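You operate a simulated robot arm through the tools that you are given. There is no shell and no other tool. Be economical: measure what you need, move in short steps, check, and stop when the job is done.

The job below is to be done with a simulated two-armed robot. You get a single attempt, and the scene is never put back.

## Task
Take the brown roofed wagon and leave it on the top of the right table. Fetch the green barrel from the orange pallet and set it on top of the red engine. Take the yellow engine on the top of the green bench and put it away on the top of the grey bench. Take the table card that says "TEAM 1" from the top of the counter and put it on the red tray. Shut the top counter drawer. Close the grey speaker drawer. Switch the sound switch on. Pull the speaker flap open. Do these in any order. Set down upright: table card.

The check looks at the end state, three seconds after you hand in, the way a careful person would. Anything else that was tipped, shoved, dropped, spilled or broken makes it a failure.

## Robot
Two 7-joint arms with fingered hands on one trunk, on a base that drives. Base frame: it is fixed to the floor where the robot stands at the start and does not move with it; the origin is under the middle of the robot, x ahead of it, y to its left, z up; the surface under the hand at the start is at about z = 760. Readings come in mm, rad, newtons and seconds.
The left shoulder is at the start at [42, 163, 1061], the right one opposite. Places, roughly: brown roofed wagon [500, 0, 750]; green barrel (3x3x3 cm) [-1700, -1700, 800]; grey speaker drawer [8100, 2100, 1500]; red engine [-3000, 1000, 1000]; red tray (15x11x3 cm) [-3200, 2700, 800]; sound switch [8400, 4500, 1000]; speaker flap [8100, 2100, 1600]; table card [-3250, 250, 1000]; top counter drawer [-2800, 400, 700]; top of the grey bench [-3000, 7300, 900]; top of the right table [3700, 1600, 800]; yellow engine [-1500, -2000, 750]. Payload 4 kg a hand.
The TCP of each hand is the grasp point between the finger pads, 36 mm short of the fingertips. In the tool frame z runs along the fingers and y along their closing line. The gripper opens to 124 mm. The gripper's body begins 42 mm behind the TCP. The gripper is a hand of 4 fingers: y runs from the thumb to the fingers, the wrist lies at [-15, -99, -189] in the tool frame, and closing takes about 1.5 s.
Orientation is told as [roll, pitch, yaw] about the base's x, y, z axes, in that order, counted from this pose: with the fingers straight down and the wrist toward the robot, the tool's x, y and z point along [0, 1, 0], [1, 0, 0] and [0, 0, -1] of the base frame.

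## Interface
- The arms move only by the tool move_arm. It takes "left_steps", "right_steps" or both (then of equal length, played together; a hand with none holds still); each is text: rows parted by semicolons, each of 7 numbers parted by spaces: the shift along the tool's x, y, z in units of 40 mm (1.0 is 40 mm), then the turn, a rotation vector about the tool's x, y, z in units of 8 degrees (1.0 is 8 degrees), then the gripper command, from -1 (shut) to 1 (fully open), values between in proportion. In form: tx ty tz ax ay az hand; .... A call has 1 to 10 rows; each row shifts and turns the commanded pose from where the row before left it, along the tool's axes as they then stand. A call with a number of a shift or a turn outside -1 to 1 is refused whole. Each row takes 0.2 s and may step no farther than 50 mm and 0.15 rad from the row before; otherwise, or with a gripper value out of range, the whole call is refused. A pose out of reach is approached as far as the arm can. The call stops where the force on the tool passes 40 N (or 10 N more than at its start, if that is more) or the arm is blocked; 0.2 s more then pass. The fingers move at their own pace (about 45 mm/s each) and stop on an object; they squeeze with about 29 N. The grip force told is the motor's: it shows also when the fingers shut on nothing. Time passes only in rows, and 0.2 s behind the last, so rows that do not move let the fingers close. The reply holds the time, the measured pose of the TCP, the force on the tool along the base axes, the opening and the grip force, in the units named above and with some noise, with the torque about the TCP (base axes, N m) and any sound that the robot's microphone picked up.
- Cameras (640 x 400 px; columns grow to the right, rows downward): "scene" is now at [147.4, 3, 1277.7]; the picture's right is [0.03, -1.00, -0.00], its down [-0.67, -0.01, -0.75] and it looks along [0.74, 0.02, -0.67] (base axes); focal length 272 px, centre (320, 200). "left" rides on the left gripper at [-75, -86, -123] in its tool frame; the picture's right is [-0.70, -0.34, 0.63], its down [0.64, -0.68, 0.35] and it looks along [0.32, 0.65, 0.69] (tool axes); focal length 275 px, centre (320, 200). "right" rides on the right gripper at [75, -86, -123] in its tool frame; the picture's right is [-0.70, 0.34, -0.63], its down [-0.64, -0.68, 0.35] and it looks along [-0.32, 0.65, 0.69] (tool axes); focal length 275 px, centre (320, 200). There is no depth. A picture from a camera that has moved, and an enlarged one, comes with that camera's place and axes in the base frame and with its lens.
- camera(camera): a new picture of that camera. The clock stands still meanwhile.
- slide_trunk(by): slides the trunk up (or, below 0, down) by that many mm; the arms and the scene camera ride with it, the base frame stays. It gives what a move gives, with no picture.
- steer(legs): drives the robot by 1 to 6 legs, each [ahead, left, turn to the left] in mm, mm and rad, along the robot's own axes; the way and the turn of a leg run together, so that a leg with both is an arc; at most 1500 mm and 3.142 rad a leg. The arms and the cameras ride along, it lands a little off, and it stops where it bumps. It gives what a move gives.
- preshape(shape, hand): the hand has 4 fingers and takes this shape, open, in about a second: jaw (thumb against the fingers, like two jaws); tri (thumb and two fingers); tip (a fingertip pinch); poke (one finger out to press); point (the index stretched); flat (the hand flat); cup (the hand cupped); fist (a fist). The gripper value then closes the fingers along that shape, each until it touches; the sizes above hold for jaw. It gives what a move gives, with no picture.
- head_to(pan, tilt): turns the head with the scene camera to pan (to the left, within 1.501 rad either way) and tilt (down, from -0.506 to 1.204), counted from straight ahead of the robot. It gives what a move gives.
- close_up(camera, box): a new picture of the part [left, top, right, bottom] of that camera's present view, enlarged. The clock stands still meanwhile.
- finish_job(): hands the job in; it is judged then, once.

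Go step by step. Nothing tells you exact positions but the pictures and the camera data: compare them with the known pose of the tool, close in by small moves and look again before you grip or let go. The budget is 186 turns and 158 pictures, counting those below and the enlarged ones. Unless the task says otherwise, let go and move clear before handing in, and close with one line.

The tools are called as a command line: name --argument value ..., lists and objects as JSON in quotes. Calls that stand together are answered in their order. move_arm: Moves the arms, as the interface text tells. Its arguments: {"type":"object","properties":{"left_steps":{"type":"string"},"right_steps":{"type":"string"}},"required":[]} The other tools are called the same way: slide_trunk (by) slides the trunk up or down; preshape (shape, hand) gives the hand a shape; steer (legs) drives the base; head_to (pan, tilt) turns the head that bears the scene camera; camera (camera) takes a picture; close_up (camera, box) takes an enlarged picture of a part of a camera's view; finish_job () hands the job in.

At the start:

```text
time_s: 0.0
left_eef_pos: [656.6, 381.3, 1024.3]
left_tool_rot: [0.001, 0.0, -0.001]
left_contact_force: [0.3, -1.1, 0.3]
left_moment: [0.01, -0.02, 0.04]
left_grip_width: 123.4
left_grip_force: 0.0
left_shape: jaw
right_eef_pos: [751.0, -180.9, 969.1]
right_tool_rot: [0.0, 0.001, 0.0]
right_contact_force: [0.6, -0.3, 0.8]
right_moment: [0.0, 0.03, -0.01]
right_grip_width: 123.4
right_grip_force: 0.0
right_shape: jaw
trunk travel left (down, up): [-225.0, 253.0]
robot x, y, heading: [1.1, -1.4, -0.001]
head pan, tilt: [0.028, 0.576]
```

scene: 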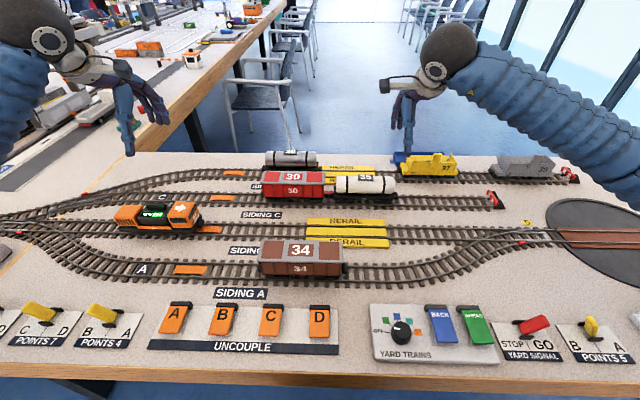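
right: 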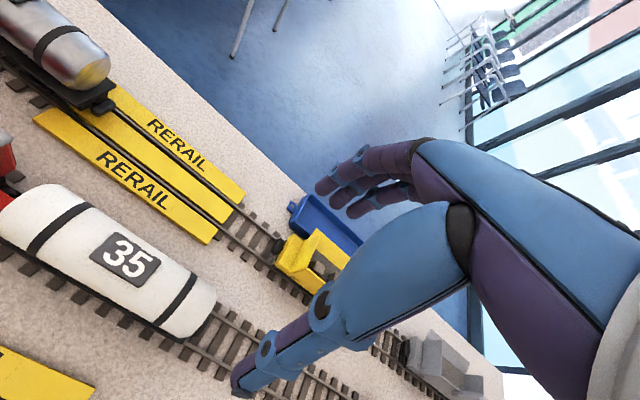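
left: 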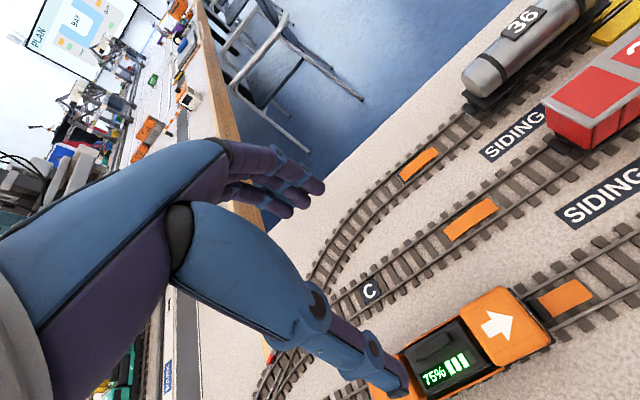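

I see the layout table with the brown wagon "34" at about (505, 60, 780). I look closer at it first, then look around for the driving room.

close_up --camera "scene" --box '[220, 200, 400, 312]'

head_to --pan 0.9 --tilt 0.2

camera --camera "scene"

head_to --pan -0.3 --tilt 0.1

camera --camera "scene"

```text
3.56 times, centred on (310, 256) of scene
camera zoom: at [147.4, 3.0, 1277.7], right [0.03, -1.0, 0.0], down [-0.67, -0.01, -0.75], along [0.74, 0.02, -0.67], focal length 967 px, centre (356, 1)
```

zoom: 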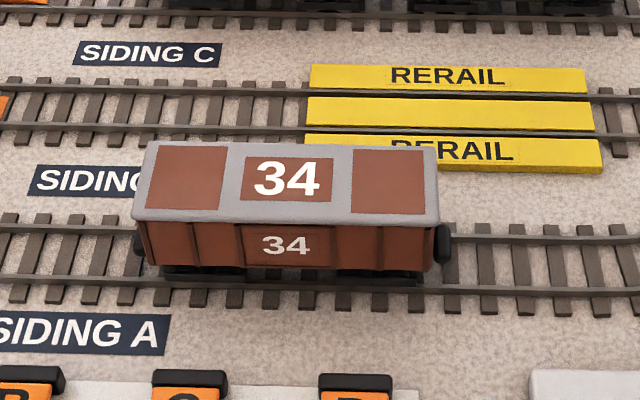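

```text
time_s: 1.2
left_eef_pos: [656.2, 382.1, 1023.6]
left_tool_rot: [0.0, 0.001, 0.001]
left_contact_force: [-0.1, -0.9, -0.9]
left_moment: [0.03, -0.02, -0.02]
left_grip_width: 123.8
left_grip_force: 0.1
left_shape: jaw
right_eef_pos: [752.2, -181.8, 967.1]
right_tool_rot: [0.001, 0.0, -0.002]
right_contact_force: [-0.3, 0.5, 0.2]
right_moment: [-0.01, -0.01, 0.02]
right_grip_width: 123.6
right_grip_force: 0.0
right_shape: jaw
trunk travel left (down, up): [-225.0, 253.0]
robot x, y, heading: [0.3, 1.7, -0.003]
head pan, tilt: [0.901, 0.201]
```

```text
153 pictures are left
camera scene: at [121.9, 73.6, 1316.6], right [0.77, -0.62, -0.12], down [-0.27, -0.16, -0.95], along [0.57, 0.77, -0.29], focal length 272 px, centre (320, 200)
```

scene: 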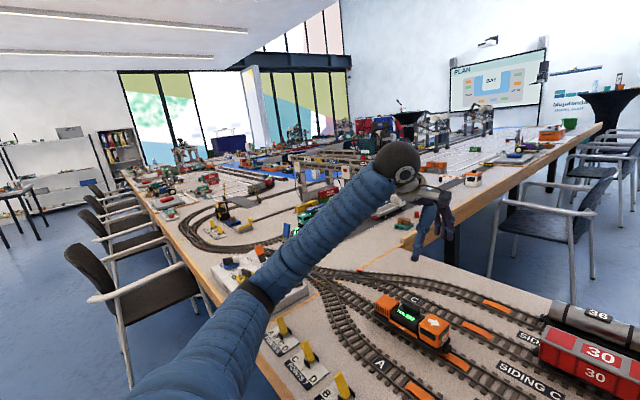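

```text
time_s: 2.6
left_eef_pos: [656.7, 382.7, 1023.2]
left_tool_rot: [0.0, 0.002, 0.0]
left_contact_force: [0.2, 0.3, -0.5]
left_moment: [-0.04, 0.01, -0.01]
left_grip_width: 123.6
left_grip_force: 0.0
left_shape: jaw
right_eef_pos: [751.1, -180.2, 968.4]
right_tool_rot: [-0.001, 0.001, 0.0]
right_contact_force: [0.5, -0.7, 0.2]
right_moment: [0.02, -0.01, 0.0]
right_grip_width: 123.7
right_grip_force: 0.0
right_shape: jaw
trunk travel left (down, up): [-225.0, 253.0]
robot x, y, heading: [-1.0, -1.5, -0.002]
head pan, tilt: [-0.3, 0.099]
```

```text
152 pictures are left
camera scene: at [153.0, -26.6, 1321.3], right [-0.29, -0.96, 0.05], down [-0.25, 0.03, -0.97], along [0.92, -0.29, -0.24], focal length 272 px, centre (320, 200)
```

scene: 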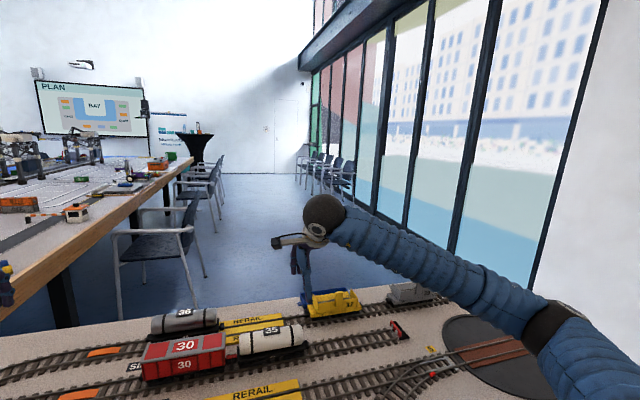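

The wagon is confirmed, with its long axis along y. I look to both sides for driving room.

head_to --pan -1.5 --tilt 0.3

camera --camera "scene"

head_to --pan 1.5 --tilt 0.3

camera --camera "scene"

steer --legs '[[-170, 0, 0], [0, -300, 0]]'

camera --camera "left"

```text
time_s: 4.0
left_eef_pos: [656.4, 381.7, 1024.1]
left_tool_rot: [0.0, -0.001, 0.0]
left_contact_force: [0.4, 0.7, 0.0]
left_moment: [0.0, 0.0, -0.02]
left_grip_width: 123.6
left_grip_force: 0.1
left_shape: jaw
right_eef_pos: [752.6, -180.8, 969.3]
right_tool_rot: [0.0, 0.0, 0.002]
right_contact_force: [0.3, 0.1, 0.0]
right_moment: [0.04, 0.02, 0.01]
right_grip_width: 123.5
right_grip_force: 0.2
right_shape: jaw
trunk travel left (down, up): [-225.0, 253.0]
robot x, y, heading: [-1.0, -2.0, 0.004]
head pan, tilt: [-1.499, 0.3]
```

```text
151 pictures are left
camera scene: at [69.9, -92.6, 1315.3], right [-0.99, -0.07, 0.15], down [-0.17, 0.29, -0.94], along [0.02, -0.95, -0.3], focal length 272 px, centre (320, 200)
```

scene: 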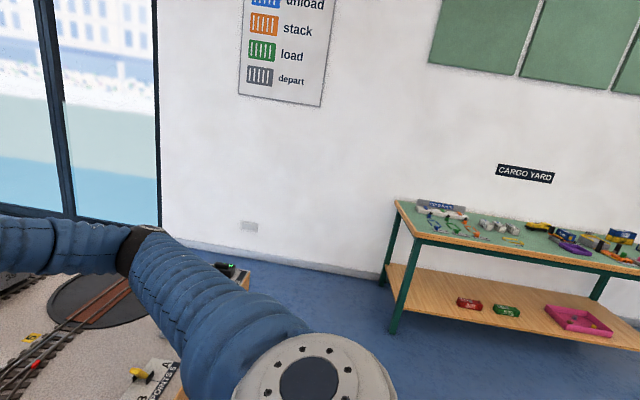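

```text
time_s: 6.6
left_eef_pos: [656.0, 381.4, 1023.5]
left_tool_rot: [-0.001, 0.0, -0.002]
left_contact_force: [0.3, 0.6, 0.0]
left_moment: [-0.03, 0.02, -0.02]
left_grip_width: 123.6
left_grip_force: 0.0
left_shape: jaw
right_eef_pos: [751.6, -180.2, 969.5]
right_tool_rot: [0.0, 0.0, 0.001]
right_contact_force: [0.2, 0.0, 0.3]
right_moment: [-0.02, -0.01, 0.04]
right_grip_width: 123.7
right_grip_force: 0.0
right_shape: jaw
trunk travel left (down, up): [-225.0, 253.0]
robot x, y, heading: [2.9, 1.8, -0.002]
head pan, tilt: [1.499, 0.3]
```

```text
150 pictures are left
camera scene: at [69.9, 93.7, 1315.3], right [0.99, -0.07, -0.15], down [-0.17, -0.29, -0.94], along [0.02, 0.95, -0.3], focal length 272 px, centre (320, 200)
```

scene: 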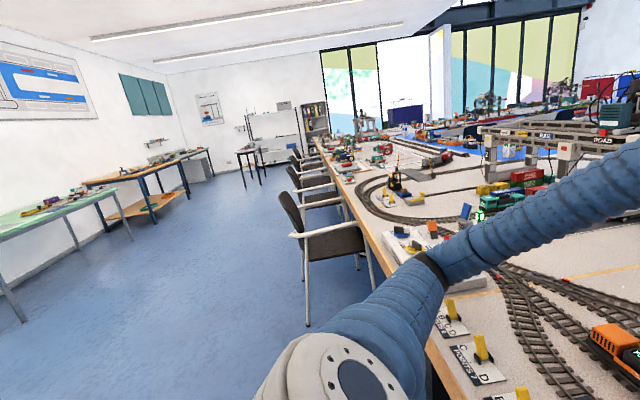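

```text
time_s: 9.7
left_eef_pos: [485.9, 74.9, 1024.0]
left_tool_rot: [0.002, -0.001, -0.003]
left_contact_force: [-0.5, -0.4, 1.2]
left_moment: [0.02, -0.02, 0.02]
left_grip_width: 123.7
left_grip_force: 0.0
left_shape: jaw
right_eef_pos: [580.0, -489.5, 969.0]
right_tool_rot: [0.002, -0.001, -0.002]
right_contact_force: [0.4, -0.1, -0.2]
right_moment: [0.04, 0.0, 0.01]
right_grip_width: 123.7
right_grip_force: 0.1
right_shape: jaw
trunk travel left (down, up): [-225.0, 253.0]
robot x, y, heading: [-166.1, -304.9, -0.002]
head pan, tilt: [1.499, 0.3]
```

```text
149 pictures are left
camera left: at [400.1, 0.3, 1147.7], right [-0.34, -0.7, -0.63], down [-0.68, 0.65, -0.35], along [0.65, 0.32, -0.69], focal length 275 px, centre (320, 200)
```

left: 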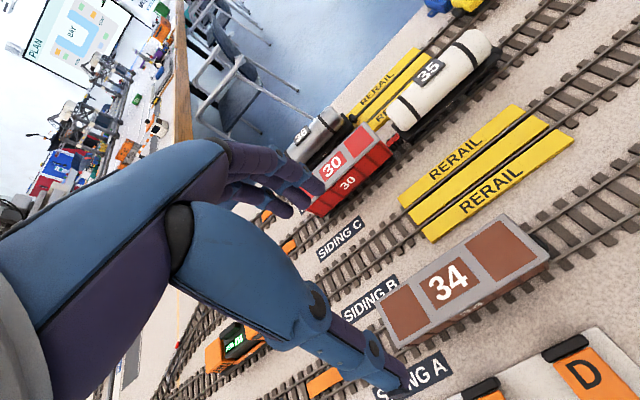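

The roof triangulates to about (480, 50, 839), long axis along y, and the left hand is nearly above it. I lower it part way and look again.

move_arm --left_steps "-0.3 -0.1 0.8 0 0 0 1; -0.3 -0.05 0.9 0 0 0 1; 0 0 0.9 0 0 0 1; 0 0 0.9 0 0 0 1"

camera --camera "left"

head_to --pan 0.5 --tilt 0.7

camera --camera "scene"

```text
time_s: 10.7
left_eef_pos: [483.2, 52.6, 883.3]
left_tool_rot: [0.0, 0.0, 0.0]
left_contact_force: [0.1, -0.1, 0.1]
left_moment: [0.0, -0.01, 0.03]
left_grip_width: 123.7
left_grip_force: 0.0
left_shape: jaw
right_eef_pos: [581.6, -487.6, 968.0]
right_tool_rot: [-0.001, 0.001, -0.001]
right_contact_force: [0.4, 0.5, -0.5]
right_moment: [0.02, -0.03, -0.02]
right_grip_width: 123.8
right_grip_force: 0.1
right_shape: jaw
trunk travel left (down, up): [-225.0, 253.0]
robot x, y, heading: [-172.9, -307.7, 0.002]
head pan, tilt: [1.499, 0.3]
```

```text
148 pictures are left
camera left: at [396.7, -21.2, 1006.9], right [-0.34, -0.7, -0.63], down [-0.68, 0.65, -0.35], along [0.65, 0.31, -0.69], focal length 275 px, centre (320, 200)
```

left: 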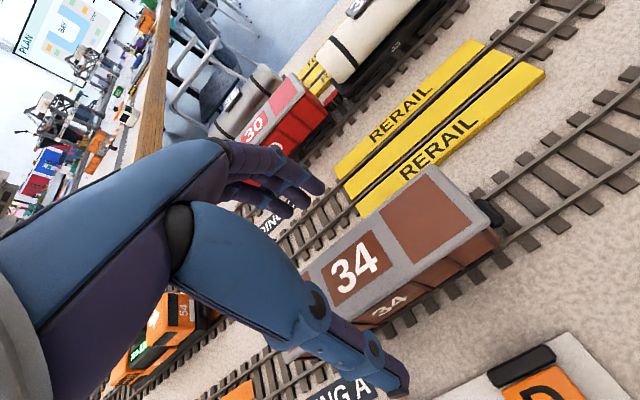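

```text
time_s: 12.0
left_eef_pos: [482.4, 54.2, 883.5]
left_tool_rot: [0.001, -0.002, -0.003]
left_contact_force: [0.1, -0.7, 1.0]
left_moment: [0.01, 0.02, 0.02]
left_grip_width: 123.5
left_grip_force: 0.0
left_shape: jaw
right_eef_pos: [580.5, -487.5, 968.4]
right_tool_rot: [0.002, 0.001, -0.001]
right_contact_force: [0.5, -0.6, 0.1]
right_moment: [0.0, -0.03, -0.02]
right_grip_width: 123.8
right_grip_force: 0.0
right_shape: jaw
trunk travel left (down, up): [-225.0, 253.0]
robot x, y, heading: [-172.1, -304.7, -0.005]
head pan, tilt: [0.499, 0.7]
```

```text
147 pictures are left
camera scene: at [-39.6, -263.9, 1269.3], right [0.47, -0.88, -0.07], down [-0.68, -0.31, -0.67], along [0.57, 0.37, -0.74], focal length 272 px, centre (320, 200)
```

scene: 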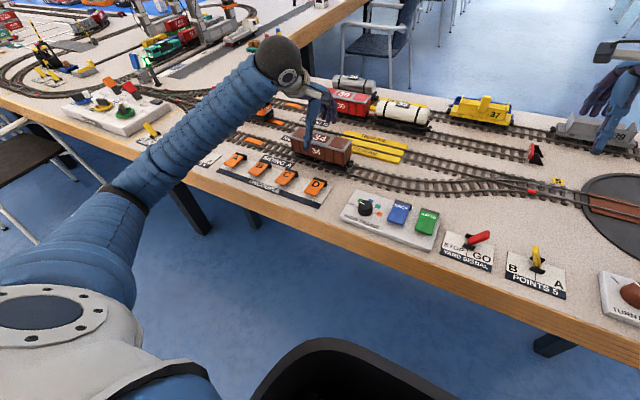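

Aligned with the roof centre at (485, 50). I go down and grip.

move_arm --left_steps "0 0.05 0.8 0 0 0 1; 0 0 0.75 0 0 0 1; 0 0 0 0 0 0 -0.3; 0 0 0 0 0 0 -1; 0 0 0 0 0 0 -1; 0 0 0 0 0 0 -1; 0 0 0 0 0 0 -1; 0 0 0 0 0 0 -1"

camera --camera "left"

```text
time_s: 13.8
left_eef_pos: [483.2, 51.1, 822.3]
left_tool_rot: [0.0, -0.001, -0.001]
left_contact_force: [-2.0, 0.8, 12.6]
left_moment: [-0.04, -0.19, -0.05]
left_grip_width: 69.8
left_grip_force: 29.5
left_shape: jaw
right_eef_pos: [579.9, -486.3, 968.8]
right_tool_rot: [0.001, 0.001, -0.002]
right_contact_force: [0.6, 0.1, -0.5]
right_moment: [0.01, 0.03, 0.01]
right_grip_width: 123.5
right_grip_force: 0.0
right_shape: jaw
trunk travel left (down, up): [-225.0, 253.0]
robot x, y, heading: [-173.6, -305.3, -0.001]
head pan, tilt: [0.499, 0.7]
```

```text
146 pictures are left
camera left: at [396.0, -22.8, 945.8], right [-0.34, -0.7, -0.63], down [-0.68, 0.65, -0.35], along [0.65, 0.31, -0.69], focal length 275 px, centre (320, 200)
```

left: 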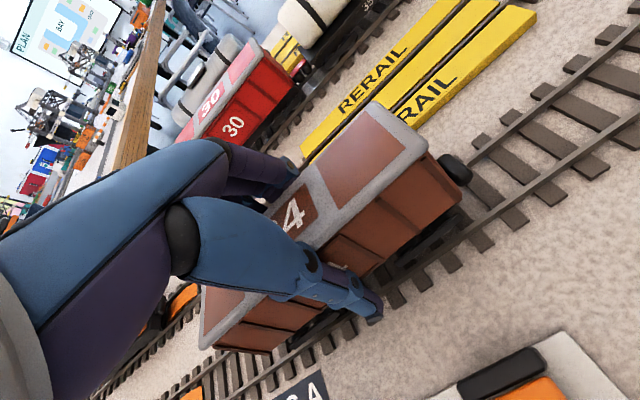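

Gripped (70 mm). I lift it straight up.

move_arm --left_steps "0 0 -0.5 0 0 0 -1; 0 0 -0.9 0 0 0 -1; 0 0 -0.9 0 0 0 -1; 0 0 -0.9 0 0 0 -1; 0 0 -0.9 0 0 0 -1; 0 0 -0.9 0 0 0 -1"

camera --camera "left"

head_to --pan -0.6 --tilt 0.4

camera --camera "scene"

```text
time_s: 15.2
left_eef_pos: [483.6, 48.9, 1024.6]
left_tool_rot: [0.0, 0.0, -0.002]
left_contact_force: [-0.2, -0.6, -2.3]
left_moment: [0.04, -0.03, -0.02]
left_grip_width: 69.4
left_grip_force: 28.5
left_shape: jaw
right_eef_pos: [580.9, -486.9, 968.5]
right_tool_rot: [0.001, 0.001, -0.003]
right_contact_force: [1.1, -0.8, 0.1]
right_moment: [0.02, 0.02, -0.03]
right_grip_width: 123.7
right_grip_force: 0.1
right_shape: jaw
trunk travel left (down, up): [-225.0, 253.0]
robot x, y, heading: [-170.6, -306.0, -0.004]
head pan, tilt: [0.499, 0.7]
```

```text
145 pictures are left
camera left: at [396.4, -24.8, 1148.6], right [-0.34, -0.7, -0.63], down [-0.68, 0.65, -0.35], along [0.65, 0.31, -0.69], focal length 275 px, centre (320, 200)
```

left: 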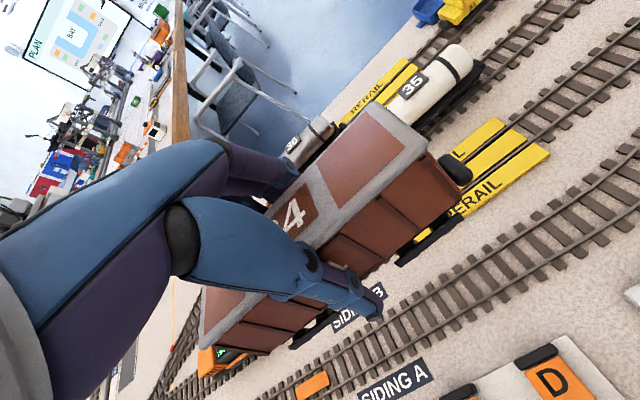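

```text
time_s: 16.5
left_eef_pos: [482.8, 50.0, 1024.4]
left_tool_rot: [0.0, -0.001, -0.002]
left_contact_force: [0.1, 0.9, -2.1]
left_moment: [0.01, 0.02, 0.03]
left_grip_width: 69.7
left_grip_force: 28.7
left_shape: jaw
right_eef_pos: [580.3, -487.6, 968.8]
right_tool_rot: [0.0, 0.0, -0.002]
right_contact_force: [0.1, 0.4, -0.6]
right_moment: [-0.01, 0.01, -0.01]
right_grip_width: 123.6
right_grip_force: 0.0
right_shape: jaw
trunk travel left (down, up): [-225.0, 253.0]
robot x, y, heading: [-169.7, -306.8, 0.0]
head pan, tilt: [-0.6, 0.4]
```

```text
144 pictures are left
camera scene: at [-33.6, -356.9, 1295.5], right [-0.56, -0.82, 0.09], down [-0.46, 0.22, -0.86], along [0.69, -0.52, -0.5], focal length 272 px, centre (320, 200)
```

scene: 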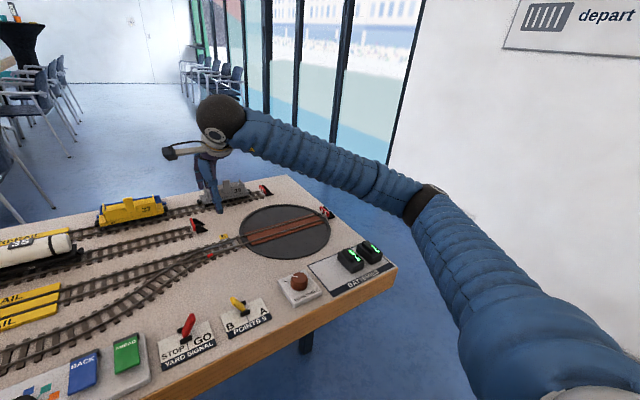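

The wagon is up. The table ends at y≈-890 and the wall is near y≈-2250, so I go round the right end along the corridor to the right table.

steer --legs '[[0, -1150, 0], [1500, 0, 0], [500, 300, 0]]'

head_to --pan 0.5 --tilt 0.3

camera --camera "scene"

```text
time_s: 32.2
left_eef_pos: [2469.5, -768.6, 1023.2]
left_tool_rot: [0.001, 0.002, 0.01]
left_contact_force: [0.2, 0.7, -2.6]
left_moment: [0.02, -0.01, -0.03]
left_grip_width: 69.3
left_grip_force: 29.5
left_shape: jaw
right_eef_pos: [2573.8, -1305.5, 968.0]
right_tool_rot: [-0.001, 0.003, 0.008]
right_contact_force: [0.0, 0.3, -0.2]
right_moment: [0.0, 0.04, 0.01]
right_grip_width: 123.8
right_grip_force: 0.2
right_shape: jaw
trunk travel left (down, up): [-225.0, 253.0]
robot x, y, heading: [1819.6, -1133.3, 0.008]
head pan, tilt: [-0.6, 0.4]
```

```text
time_s: 33.6
left_eef_pos: [2468.6, -769.0, 1024.0]
left_tool_rot: [0.0, 0.001, 0.01]
left_contact_force: [0.6, -0.6, -2.4]
left_moment: [-0.04, 0.02, -0.01]
left_grip_width: 69.4
left_grip_force: 29.2
left_shape: jaw
right_eef_pos: [2572.0, -1306.0, 968.9]
right_tool_rot: [0.0, 0.0, 0.009]
right_contact_force: [0.5, 0.3, 0.6]
right_moment: [-0.04, -0.01, -0.03]
right_grip_width: 123.8
right_grip_force: 0.0
right_shape: jaw
trunk travel left (down, up): [-225.0, 253.0]
robot x, y, heading: [1818.1, -1129.6, 0.008]
head pan, tilt: [0.499, 0.3]
```

```text
143 pictures are left
camera scene: at [1963.2, -1084.1, 1303.7], right [0.48, -0.87, -0.07], down [-0.4, -0.14, -0.9], along [0.78, 0.46, -0.42], focal length 272 px, centre (320, 200)
```

scene: 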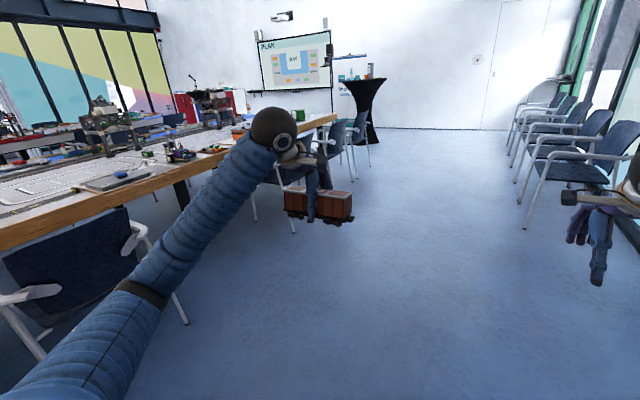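

There's a gap between the chairs at x≈2550…3690 along the right table. I drive in front of it and face the table.

steer --legs '[[1270, 0, 0], [0, 0, 1.56], [500, 0, 0]]'

head_to --pan 0 --tilt 0.6

camera --camera "scene"

```text
time_s: 46.3
left_eef_pos: [2692.2, 31.9, 1023.9]
left_tool_rot: [0.0, 0.003, 1.603]
left_contact_force: [0.2, 1.3, -3.1]
left_moment: [-0.02, 0.04, 0.01]
left_grip_width: 69.0
left_grip_force: 29.5
left_shape: jaw
right_eef_pos: [3226.0, 147.9, 968.1]
right_tool_rot: [0.001, 0.002, 1.601]
right_contact_force: [0.5, 0.4, -0.7]
right_moment: [0.02, 0.0, -0.01]
right_grip_width: 123.6
right_grip_force: 0.0
right_shape: jaw
trunk travel left (down, up): [-225.0, 253.0]
robot x, y, heading: [3069.5, -615.5, 1.6]
head pan, tilt: [0.499, 0.3]
```

```text
time_s: 47.2
left_eef_pos: [2692.6, 32.4, 1023.8]
left_tool_rot: [0.0, -0.001, 1.602]
left_contact_force: [-0.9, 0.0, -2.5]
left_moment: [-0.02, 0.02, 0.02]
left_grip_width: 69.1
left_grip_force: 28.7
left_shape: jaw
right_eef_pos: [3226.2, 146.2, 969.7]
right_tool_rot: [0.0, 0.0, 1.602]
right_contact_force: [-0.7, -0.2, -0.7]
right_moment: [-0.01, -0.01, -0.01]
right_grip_width: 123.5
right_grip_force: 0.2
right_shape: jaw
trunk travel left (down, up): [-225.0, 253.0]
robot x, y, heading: [3069.5, -613.5, 1.604]
head pan, tilt: [0.0, 0.6]
```

```text
142 pictures are left
camera scene: at [3065.7, -465.6, 1275.7], right [1.0, 0.03, 0.0], down [0.02, -0.68, -0.73], along [-0.02, 0.73, -0.68], focal length 272 px, centre (320, 200)
```

scene: 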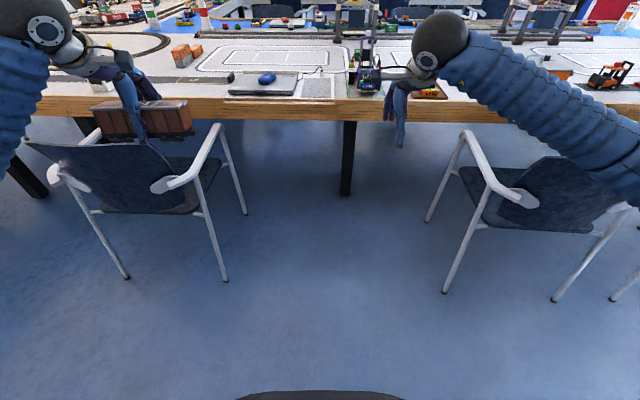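

The gap is centred near x≈3110 and the table edge is near y≈750. I move ahead and look at the table top.

steer --legs '[[550, -60, -0.03]]'

head_to --pan 0.25 --tilt 0.6

camera --camera "scene"

camera --camera "left"

```text
time_s: 50.1
left_eef_pos: [2765.2, 550.1, 1023.0]
left_tool_rot: [0.001, 0.002, 1.566]
left_contact_force: [-0.2, 0.1, -2.5]
left_moment: [-0.03, -0.02, 0.01]
left_grip_width: 69.2
left_grip_force: 28.6
left_shape: jaw
right_eef_pos: [3305.2, 645.4, 967.4]
right_tool_rot: [0.0, 0.003, 1.563]
right_contact_force: [0.1, 0.5, -0.4]
right_moment: [0.02, 0.0, -0.01]
right_grip_width: 123.6
right_grip_force: 0.1
right_shape: jaw
trunk travel left (down, up): [-225.0, 253.0]
robot x, y, heading: [3115.4, -104.2, 1.565]
head pan, tilt: [0.0, 0.6]
stopped in leg 1: the robot was blocked; the commanded pose is now the measured one
```

```text
time_s: 50.8
left_eef_pos: [2764.8, 548.6, 1025.4]
left_tool_rot: [0.0, -0.001, 1.566]
left_contact_force: [-0.2, 1.2, -2.8]
left_moment: [-0.03, 0.01, 0.0]
left_grip_width: 68.8
left_grip_force: 29.0
left_shape: jaw
right_eef_pos: [3302.7, 643.8, 968.5]
right_tool_rot: [0.001, 0.0, 1.567]
right_contact_force: [-0.7, 0.6, -0.1]
right_moment: [-0.04, 0.01, 0.0]
right_grip_width: 123.6
right_grip_force: 0.1
right_shape: jaw
trunk travel left (down, up): [-225.0, 253.0]
robot x, y, heading: [3115.3, -107.5, 1.564]
head pan, tilt: [0.25, 0.6]
```

```text
141 pictures are left
camera scene: at [3098.3, 36.3, 1276.0], right [0.97, 0.24, -0.04], down [0.13, -0.67, -0.73], along [-0.2, 0.7, -0.68], focal length 272 px, centre (320, 200)
```

scene: 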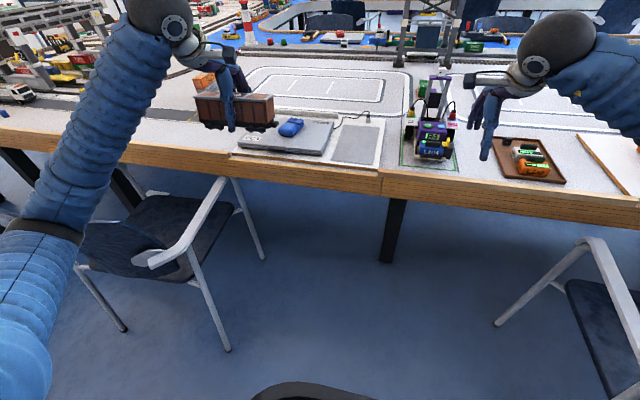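

```text
140 pictures are left
camera left: at [2839.3, 463.7, 1148.0], right [0.69, -0.34, -0.63], down [-0.65, -0.68, -0.35], along [-0.31, 0.65, -0.69], focal length 275 px, centre (320, 200)
```

left: 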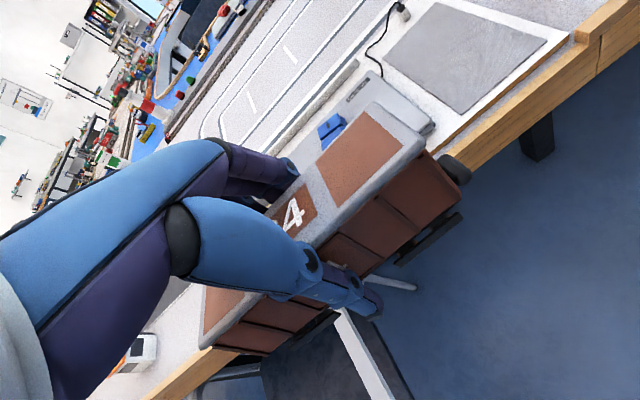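

The base was blocked at y≈-105, probably near a chair leg. I look down on both sides before moving further.

head_to --pan -0.6 --tilt 0.9

camera --camera "scene"

head_to --pan 0.6 --tilt 0.9

camera --camera "scene"

```text
time_s: 52.0
left_eef_pos: [2765.5, 549.4, 1025.3]
left_tool_rot: [0.0, 0.0, 1.565]
left_contact_force: [0.0, 0.2, -2.5]
left_moment: [0.0, 0.04, 0.02]
left_grip_width: 68.9
left_grip_force: 28.4
left_shape: jaw
right_eef_pos: [3303.4, 643.4, 970.0]
right_tool_rot: [-0.002, 0.002, 1.566]
right_contact_force: [0.3, -0.7, 0.6]
right_moment: [0.03, 0.0, 0.0]
right_grip_width: 123.9
right_grip_force: 0.1
right_shape: jaw
trunk travel left (down, up): [-225.0, 253.0]
robot x, y, heading: [3118.8, -107.9, 1.566]
head pan, tilt: [-0.6, 0.901]
```

```text
139 pictures are left
camera scene: at [3162.4, 8.8, 1255.2], right [0.82, -0.56, 0.09], down [-0.45, -0.73, -0.51], along [0.35, 0.38, -0.85], focal length 272 px, centre (320, 200)
```

scene: 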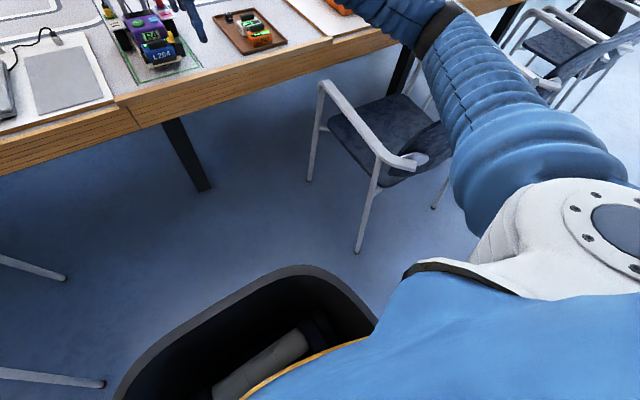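

```text
time_s: 53.4
left_eef_pos: [2765.3, 549.3, 1024.8]
left_tool_rot: [-0.002, 0.0, 1.566]
left_contact_force: [0.4, -0.7, -1.7]
left_moment: [0.02, -0.03, 0.02]
left_grip_width: 68.9
left_grip_force: 29.1
left_shape: jaw
right_eef_pos: [3303.4, 643.9, 968.4]
right_tool_rot: [-0.001, 0.0, 1.566]
right_contact_force: [-0.3, 0.1, 0.4]
right_moment: [0.0, -0.01, -0.03]
right_grip_width: 123.7
right_grip_force: 0.1
right_shape: jaw
trunk travel left (down, up): [-225.0, 253.0]
robot x, y, heading: [3117.3, -106.1, 1.564]
head pan, tilt: [0.6, 0.901]
```

```text
138 pictures are left
camera scene: at [3077.2, 9.3, 1255.1], right [0.83, 0.55, -0.09], down [0.44, -0.74, -0.51], along [-0.35, 0.39, -0.85], focal length 272 px, centre (320, 200)
```

scene: 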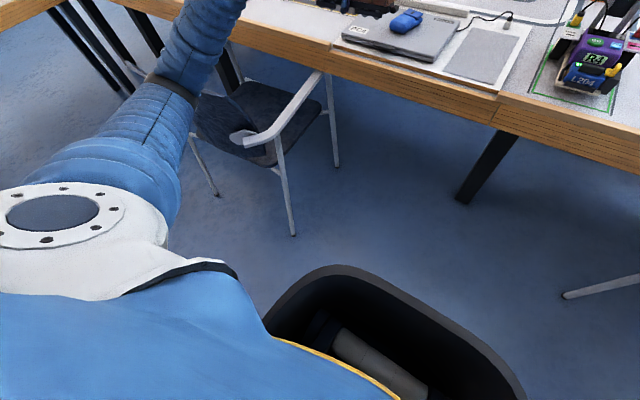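

The base doesn't seem near the chairs, so likely an elbow grazed a chair back. This spot is crowded anyway. The stretch at x≈1100–2000 has no chair, so I back out and go there.

steer --legs '[[-350, 0, 0], [0, 1250, 0]]'

head_to --pan 0.1 --tilt 0.5

camera --camera "scene"

head_to --pan -0.7 --tilt 0.5

camera --camera "scene"

```text
time_s: 61.7
left_eef_pos: [1503.0, 209.4, 1024.5]
left_tool_rot: [0.0, -0.001, 1.56]
left_contact_force: [0.2, -0.9, -2.5]
left_moment: [-0.02, 0.01, -0.01]
left_grip_width: 68.9
left_grip_force: 29.0
left_shape: jaw
right_eef_pos: [2040.1, 299.6, 969.2]
right_tool_rot: [0.001, 0.0, 1.559]
right_contact_force: [-0.5, 2.1, 0.3]
right_moment: [0.01, -0.03, 0.03]
right_grip_width: 123.6
right_grip_force: 0.0
right_shape: jaw
trunk travel left (down, up): [-225.0, 253.0]
robot x, y, heading: [1853.6, -452.2, 1.561]
head pan, tilt: [0.6, 0.901]
```

```text
time_s: 62.6
left_eef_pos: [1502.1, 208.7, 1024.1]
left_tool_rot: [0.001, 0.0, 1.562]
left_contact_force: [0.2, 0.1, -2.4]
left_moment: [-0.02, -0.02, 0.02]
left_grip_width: 68.8
left_grip_force: 28.9
left_shape: jaw
right_eef_pos: [2041.2, 300.1, 969.3]
right_tool_rot: [0.0, -0.001, 1.558]
right_contact_force: [0.5, 0.8, 0.4]
right_moment: [-0.01, 0.02, -0.01]
right_grip_width: 123.6
right_grip_force: 0.0
right_shape: jaw
trunk travel left (down, up): [-225.0, 253.0]
robot x, y, heading: [1851.0, -450.5, 1.556]
head pan, tilt: [0.099, 0.499]
```

```text
137 pictures are left
camera scene: at [1845.0, -299.6, 1284.2], right [1.0, 0.09, -0.02], down [0.04, -0.61, -0.79], along [-0.08, 0.79, -0.61], focal length 272 px, centre (320, 200)
```

scene: 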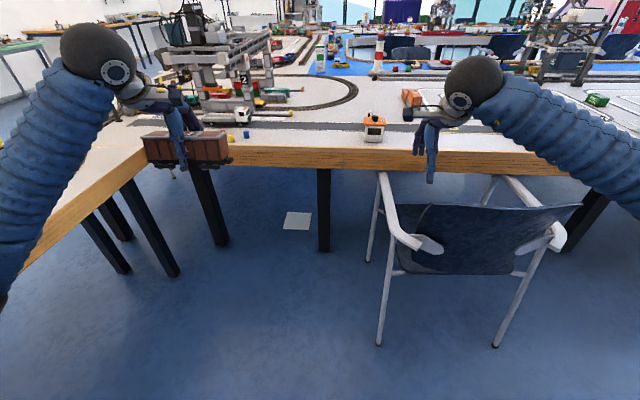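

```text
time_s: 63.7
left_eef_pos: [1501.7, 209.4, 1023.9]
left_tool_rot: [-0.002, -0.001, 1.561]
left_contact_force: [0.1, 0.6, -2.5]
left_moment: [0.0, 0.03, 0.01]
left_grip_width: 69.1
left_grip_force: 29.1
left_shape: jaw
right_eef_pos: [2040.7, 300.5, 970.7]
right_tool_rot: [0.001, 0.0, 1.56]
right_contact_force: [-0.6, -0.3, -1.0]
right_moment: [0.02, -0.04, 0.03]
right_grip_width: 123.6
right_grip_force: 0.1
right_shape: jaw
trunk travel left (down, up): [-225.0, 253.0]
robot x, y, heading: [1851.1, -449.5, 1.56]
head pan, tilt: [-0.7, 0.499]
```

```text
136 pictures are left
camera scene: at [1912.4, -321.1, 1287.5], right [0.76, -0.65, 0.1], down [-0.31, -0.49, -0.81], along [0.57, 0.58, -0.58], focal length 272 px, centre (320, 200)
```

scene: 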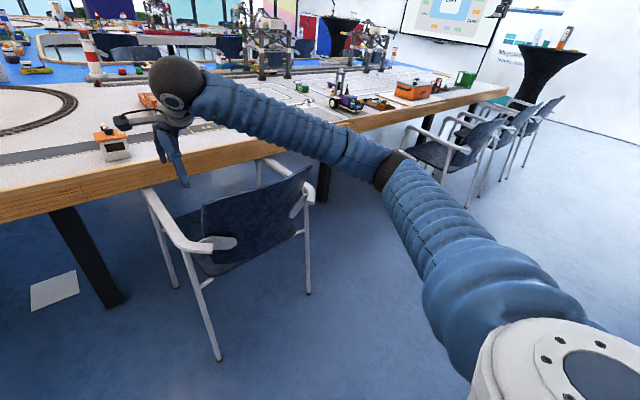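

The stretch here may belong to the neighbouring table, so x≈2450 (left of the grey tablet) is a safer spot. I raise the trunk to keep the elbows above the chairs and go back into the gap.

slide_trunk --by 130

steer --legs '[[0, -1170, 0], [360, 0, 0], [190, 0, 0]]'

head_to --pan 0.6 --tilt 0.7

camera --camera "scene"

```text
time_s: 65.3
left_eef_pos: [1501.9, 210.3, 1153.2]
left_tool_rot: [0.0, 0.002, 1.561]
left_contact_force: [-0.2, -1.1, -1.8]
left_moment: [-0.04, 0.01, 0.01]
left_grip_width: 69.1
left_grip_force: 29.1
left_shape: jaw
right_eef_pos: [2041.6, 300.9, 1098.1]
right_tool_rot: [0.0, -0.001, 1.558]
right_contact_force: [1.1, -0.1, -0.1]
right_moment: [-0.01, -0.01, -0.04]
right_grip_width: 123.8
right_grip_force: 0.0
right_shape: jaw
trunk travel left (down, up): [-355.0, 123.0]
robot x, y, heading: [1848.0, -447.1, 1.561]
head pan, tilt: [-0.7, 0.499]
```

```text
time_s: 74.2
left_eef_pos: [2673.5, 743.5, 1152.5]
left_tool_rot: [0.001, 0.002, 1.552]
left_contact_force: [-0.5, 1.1, -2.2]
left_moment: [-0.07, -0.02, 0.01]
left_grip_width: 68.8
left_grip_force: 28.9
left_shape: jaw
right_eef_pos: [3211.3, 832.6, 1098.3]
right_tool_rot: [0.001, 0.001, 1.556]
right_contact_force: [0.2, 0.3, 0.1]
right_moment: [-0.01, -0.02, 0.01]
right_grip_width: 123.7
right_grip_force: 0.1
right_shape: jaw
trunk travel left (down, up): [-355.0, 123.0]
robot x, y, heading: [3019.7, 82.3, 1.553]
head pan, tilt: [-0.7, 0.499]
```

```text
time_s: 75.7
left_eef_pos: [2673.0, 741.4, 1154.6]
left_tool_rot: [-0.001, -0.001, 1.555]
left_contact_force: [-0.5, 0.5, -3.3]
left_moment: [0.01, -0.01, 0.01]
left_grip_width: 69.0
left_grip_force: 29.2
left_shape: jaw
right_eef_pos: [3212.2, 832.7, 1099.1]
right_tool_rot: [-0.001, 0.0, 1.555]
right_contact_force: [-0.2, 0.1, -0.2]
right_moment: [0.0, 0.01, 0.03]
right_grip_width: 123.7
right_grip_force: 0.0
right_shape: jaw
trunk travel left (down, up): [-355.0, 123.0]
robot x, y, heading: [3017.4, 82.9, 1.554]
head pan, tilt: [0.6, 0.7]
```

```text
135 pictures are left
camera scene: at [2973.4, 161.3, 1414.1], right [0.83, 0.55, -0.02], down [0.35, -0.57, -0.74], along [-0.42, 0.61, -0.67], focal length 272 px, centre (320, 200)
```

scene: 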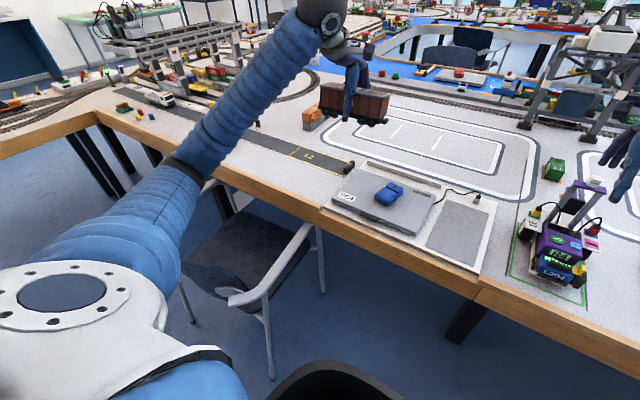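

No bump this time. I zoom in on the table edge to see the seams and the free surface.

close_up --camera "scene" --box '[200, 120, 520, 320]'

```text
2.00 times, centred on (360, 220) of scene
camera zoom: at [2973.4, 161.3, 1414.1], right [0.83, 0.55, -0.02], down [0.35, -0.57, -0.74], along [-0.42, 0.61, -0.67], focal length 544 px, centre (240, 160)
```

zoom: 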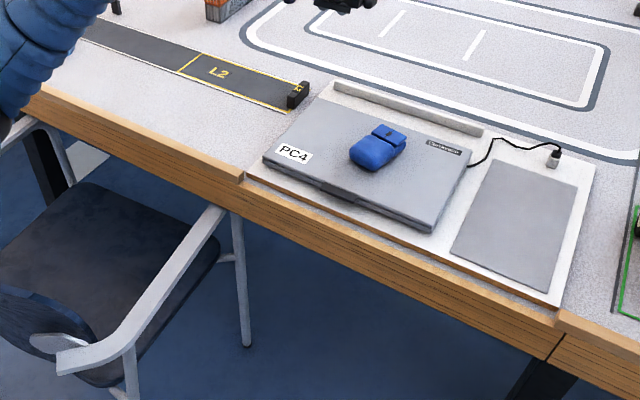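

The grey felt top with the printed race loop is free at about (2850, 1180), well inside the right table. I drive 220 mm closer and move the wagon over it.

steer --legs '[[215, 0, 0.015]]'

move_arm --left_steps "-0.9 0.5 0 0 0 0 -1; -0.9 0.5 0 0 0 0 -1; -0.9 0.5 0 0 0 0 -1; -0.9 0.5 0 0 0 0 -1; -0.6 0.9 0 0 0 0 -1; 0 1 0 0 0 0 -1; 0 1 0 0 0 0 -1; 0 0.5 0.5 0 0 0 -1"

camera --camera "left"

head_to --pan 0.1 --tilt 0.75

camera --camera "scene"

```text
time_s: 77.4
left_eef_pos: [2660.3, 949.9, 1154.7]
left_tool_rot: [0.001, 0.0, 1.576]
left_contact_force: [0.3, 0.6, -2.4]
left_moment: [-0.04, 0.02, -0.02]
left_grip_width: 68.8
left_grip_force: 28.5
left_shape: jaw
right_eef_pos: [3197.8, 1051.5, 1097.2]
right_tool_rot: [0.001, 0.003, 1.576]
right_contact_force: [0.2, 0.7, -0.1]
right_moment: [-0.02, 0.0, 0.0]
right_grip_width: 123.7
right_grip_force: 0.0
right_shape: jaw
trunk travel left (down, up): [-355.0, 123.0]
robot x, y, heading: [3022.3, 297.5, 1.577]
head pan, tilt: [0.6, 0.7]
```

```text
time_s: 79.2
left_eef_pos: [2828.2, 1169.8, 1130.9]
left_tool_rot: [-0.002, 0.001, 1.576]
left_contact_force: [0.2, -0.4, -1.9]
left_moment: [-0.01, 0.0, -0.04]
left_grip_width: 68.7
left_grip_force: 29.1
left_shape: jaw
right_eef_pos: [3197.5, 1051.3, 1099.1]
right_tool_rot: [0.003, 0.0, 1.577]
right_contact_force: [-0.9, -0.8, 0.4]
right_moment: [0.01, -0.03, -0.01]
right_grip_width: 123.7
right_grip_force: 0.0
right_shape: jaw
trunk travel left (down, up): [-355.0, 123.0]
robot x, y, heading: [3017.3, 299.9, 1.573]
head pan, tilt: [0.6, 0.7]
```

```text
133 pictures are left
camera left: at [2903.4, 1086.2, 1255.3], right [0.7, -0.33, -0.63], down [-0.64, -0.69, -0.35], along [-0.32, 0.65, -0.69], focal length 275 px, centre (320, 200)
```

left: 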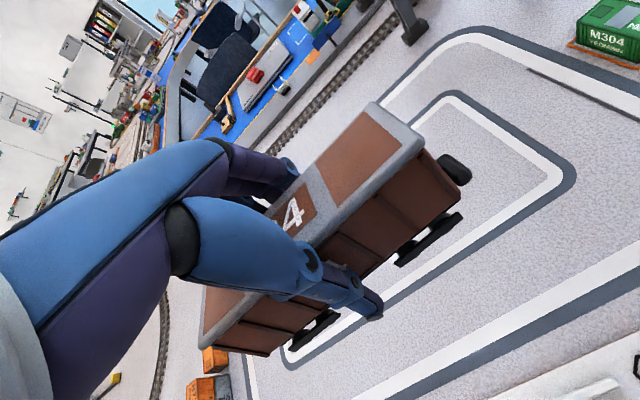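

```text
time_s: 80.1
left_eef_pos: [2829.0, 1168.4, 1133.2]
left_tool_rot: [0.0, -0.001, 1.576]
left_contact_force: [0.6, 0.3, -2.6]
left_moment: [0.01, 0.0, -0.01]
left_grip_width: 68.9
left_grip_force: 29.1
left_shape: jaw
right_eef_pos: [3197.5, 1050.4, 1099.0]
right_tool_rot: [-0.002, 0.0, 1.576]
right_contact_force: [-0.5, -0.2, -0.4]
right_moment: [0.01, 0.01, 0.0]
right_grip_width: 123.6
right_grip_force: 0.1
right_shape: jaw
trunk travel left (down, up): [-355.0, 123.0]
robot x, y, heading: [3019.2, 298.8, 1.574]
head pan, tilt: [0.099, 0.75]
```

```text
132 pictures are left
camera scene: at [3012.8, 387.9, 1409.4], right [0.99, 0.1, 0.0], down [0.07, -0.71, -0.7], along [-0.08, 0.7, -0.71], focal length 272 px, centre (320, 200)
```

scene: 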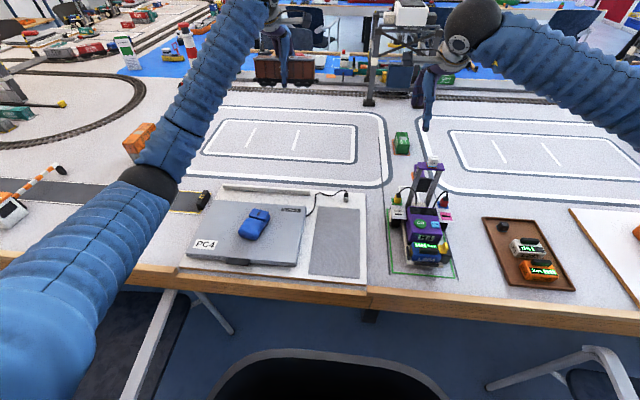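

Free felt lies under the wagon at (2829, 1169). I lower it until it touches.

move_arm --left_steps "0 0 1 0 0 0 -1; 0 0 1 0 0 0 -1; 0 0 1 0 0 0 -1; 0 0 1 0 0 0 -1; 0 0 1 0 0 0 -1; 0 0 1 0 0 0 -1; 0 0 1 0 0 0 -1; 0 0 0.3 0 0 0 -1; 0 0 0 0 0 0 -1"

camera --camera "left"

```text
time_s: 82.1
left_eef_pos: [2825.9, 1168.8, 843.0]
left_tool_rot: [0.0, 0.0, 1.575]
left_contact_force: [-0.7, 0.0, -2.4]
left_moment: [-0.01, 0.03, -0.01]
left_grip_width: 68.6
left_grip_force: 28.7
left_shape: jaw
right_eef_pos: [3197.3, 1050.7, 1099.8]
right_tool_rot: [0.0, 0.002, 1.575]
right_contact_force: [-0.1, -0.3, 0.3]
right_moment: [-0.03, 0.01, -0.03]
right_grip_width: 123.6
right_grip_force: 0.0
right_shape: jaw
trunk travel left (down, up): [-355.0, 123.0]
robot x, y, heading: [3019.4, 300.9, 1.573]
head pan, tilt: [0.099, 0.75]
```

```text
131 pictures are left
camera left: at [2901.5, 1084.6, 966.0], right [0.7, -0.33, -0.63], down [-0.64, -0.69, -0.35], along [-0.32, 0.65, -0.69], focal length 275 px, centre (320, 200)
```

left: 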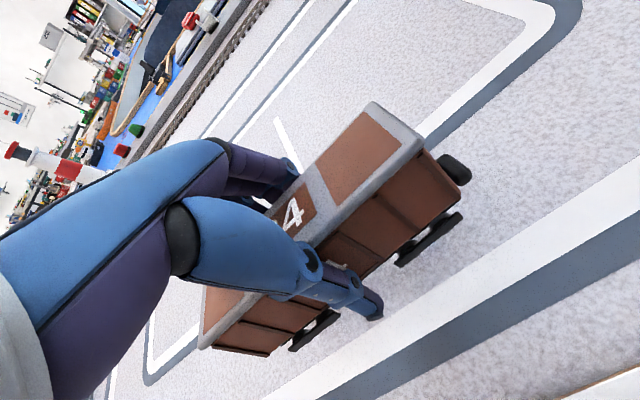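

move_arm --left_steps "0 0 0.2 0 0 0 -1; 0 0 0.15 0 0 0 -1; 0 0 0.15 0 0 0 -1; 0 0 0.15 0 0 0 -1; 0 0 0.1 0 0 0 -1"

```text
time_s: 83.3
left_eef_pos: [2826.1, 1167.5, 817.1]
left_tool_rot: [0.001, -0.005, 1.578]
left_contact_force: [0.0, -0.8, -2.9]
left_moment: [-0.03, -0.01, -0.05]
left_grip_width: 68.6
left_grip_force: 29.1
left_shape: jaw
right_eef_pos: [3197.4, 1049.3, 1100.3]
right_tool_rot: [0.0, -0.001, 1.575]
right_contact_force: [0.5, 0.2, -0.9]
right_moment: [0.02, 0.0, 0.01]
right_grip_width: 123.6
right_grip_force: 0.1
right_shape: jaw
trunk travel left (down, up): [-355.0, 123.0]
robot x, y, heading: [3017.7, 295.9, 1.581]
head pan, tilt: [0.099, 0.75]
```

The wagon hasn't touched down yet (no upward force). I keep lowering in small steps.

move_arm --left_steps "0 0 0.12 0 0 0 -1; 0 0 0.12 0 0 0 -1; 0 0 0.12 0 0 0 -1; 0 0 0.1 0 0 0 -1; 0 0 0 0 0 0 -1"

camera --camera "left"

```text
time_s: 84.5
left_eef_pos: [2825.9, 1167.3, 812.8]
left_tool_rot: [0.001, -0.022, 1.579]
left_contact_force: [-3.4, -3.5, 27.7]
left_moment: [0.27, 0.01, -0.02]
left_grip_width: 68.9
left_grip_force: 28.9
left_shape: jaw
right_eef_pos: [3197.5, 1044.5, 1104.3]
right_tool_rot: [0.002, -0.007, 1.576]
right_contact_force: [-0.3, -0.9, -0.2]
right_moment: [0.03, 0.01, 0.0]
right_grip_width: 123.7
right_grip_force: 0.1
right_shape: jaw
trunk travel left (down, up): [-355.0, 123.0]
robot x, y, heading: [3020.2, 298.7, 1.572]
head pan, tilt: [0.099, 0.75]
```

```text
130 pictures are left
camera left: at [2901.1, 1080.5, 933.8], right [0.7, -0.32, -0.64], down [-0.64, -0.68, -0.36], along [-0.32, 0.66, -0.68], focal length 275 px, centre (320, 200)
```

left: 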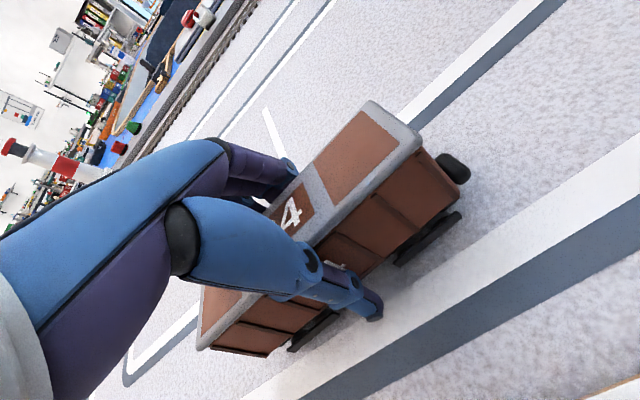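

It touches down with 28 N. I ease up slightly, open, and lift clear.

move_arm --left_steps "0 0 -0.15 0 0 0 -1; 0 0 0 0 0 0 -0.3; 0 0 0 0 0 0 0.5; 0 0 0 0 0 0 1; 0 0 0 0 0 0 1; 0 0 0 0 0 0 1; 0 0 0 0 0 0 1"

move_arm --left_steps "0 0 -0.5 0 0 0 1; 0 0 -1 0 0 0 1; 0 0 -1 0 0 0 1; 0 0 -1 0 0 0 1; 0 0 -1 0 0 0 1; 0 0 -1 0 0 0 1; 0 0 -1 0 0 0 1; 0 -0.8 -0.5 0 0 0 1; 0 -1 0 0 0 0 1; 0 -1 0 0 0 0 1"

camera --camera "scene"

```text
time_s: 86.1
left_eef_pos: [2825.8, 1165.2, 812.2]
left_tool_rot: [0.003, -0.013, 1.579]
left_contact_force: [0.8, 1.0, 0.1]
left_moment: [0.01, -0.03, 0.01]
left_grip_width: 123.4
left_grip_force: 0.0
left_shape: jaw
right_eef_pos: [3199.4, 1043.6, 1105.2]
right_tool_rot: [0.0, -0.009, 1.575]
right_contact_force: [0.1, -0.3, -1.2]
right_moment: [0.0, 0.01, 0.0]
right_grip_width: 123.5
right_grip_force: 0.0
right_shape: jaw
trunk travel left (down, up): [-355.0, 123.0]
robot x, y, heading: [3021.5, 297.7, 1.577]
head pan, tilt: [0.099, 0.75]
```

```text
time_s: 88.3
left_eef_pos: [2827.8, 1054.3, 1082.9]
left_tool_rot: [0.0, -0.001, 1.575]
left_contact_force: [0.6, 0.3, 0.1]
left_moment: [0.04, -0.04, 0.02]
left_grip_width: 124.0
left_grip_force: 0.0
left_shape: jaw
right_eef_pos: [3197.3, 1049.1, 1099.2]
right_tool_rot: [-0.002, -0.001, 1.574]
right_contact_force: [0.1, 0.2, 0.4]
right_moment: [0.0, -0.03, -0.03]
right_grip_width: 123.5
right_grip_force: 0.1
right_shape: jaw
trunk travel left (down, up): [-355.0, 123.0]
robot x, y, heading: [3017.8, 298.6, 1.579]
head pan, tilt: [0.099, 0.75]
```

```text
129 pictures are left
camera scene: at [3012.6, 386.6, 1409.5], right [0.99, 0.1, 0.0], down [0.07, -0.71, -0.71], along [-0.08, 0.7, -0.71], focal length 272 px, centre (320, 200)
```

scene: 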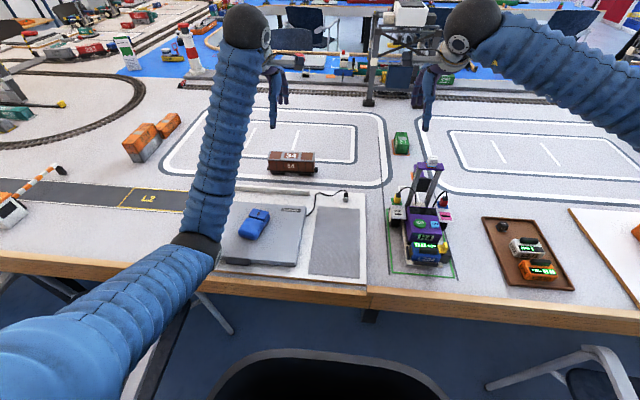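

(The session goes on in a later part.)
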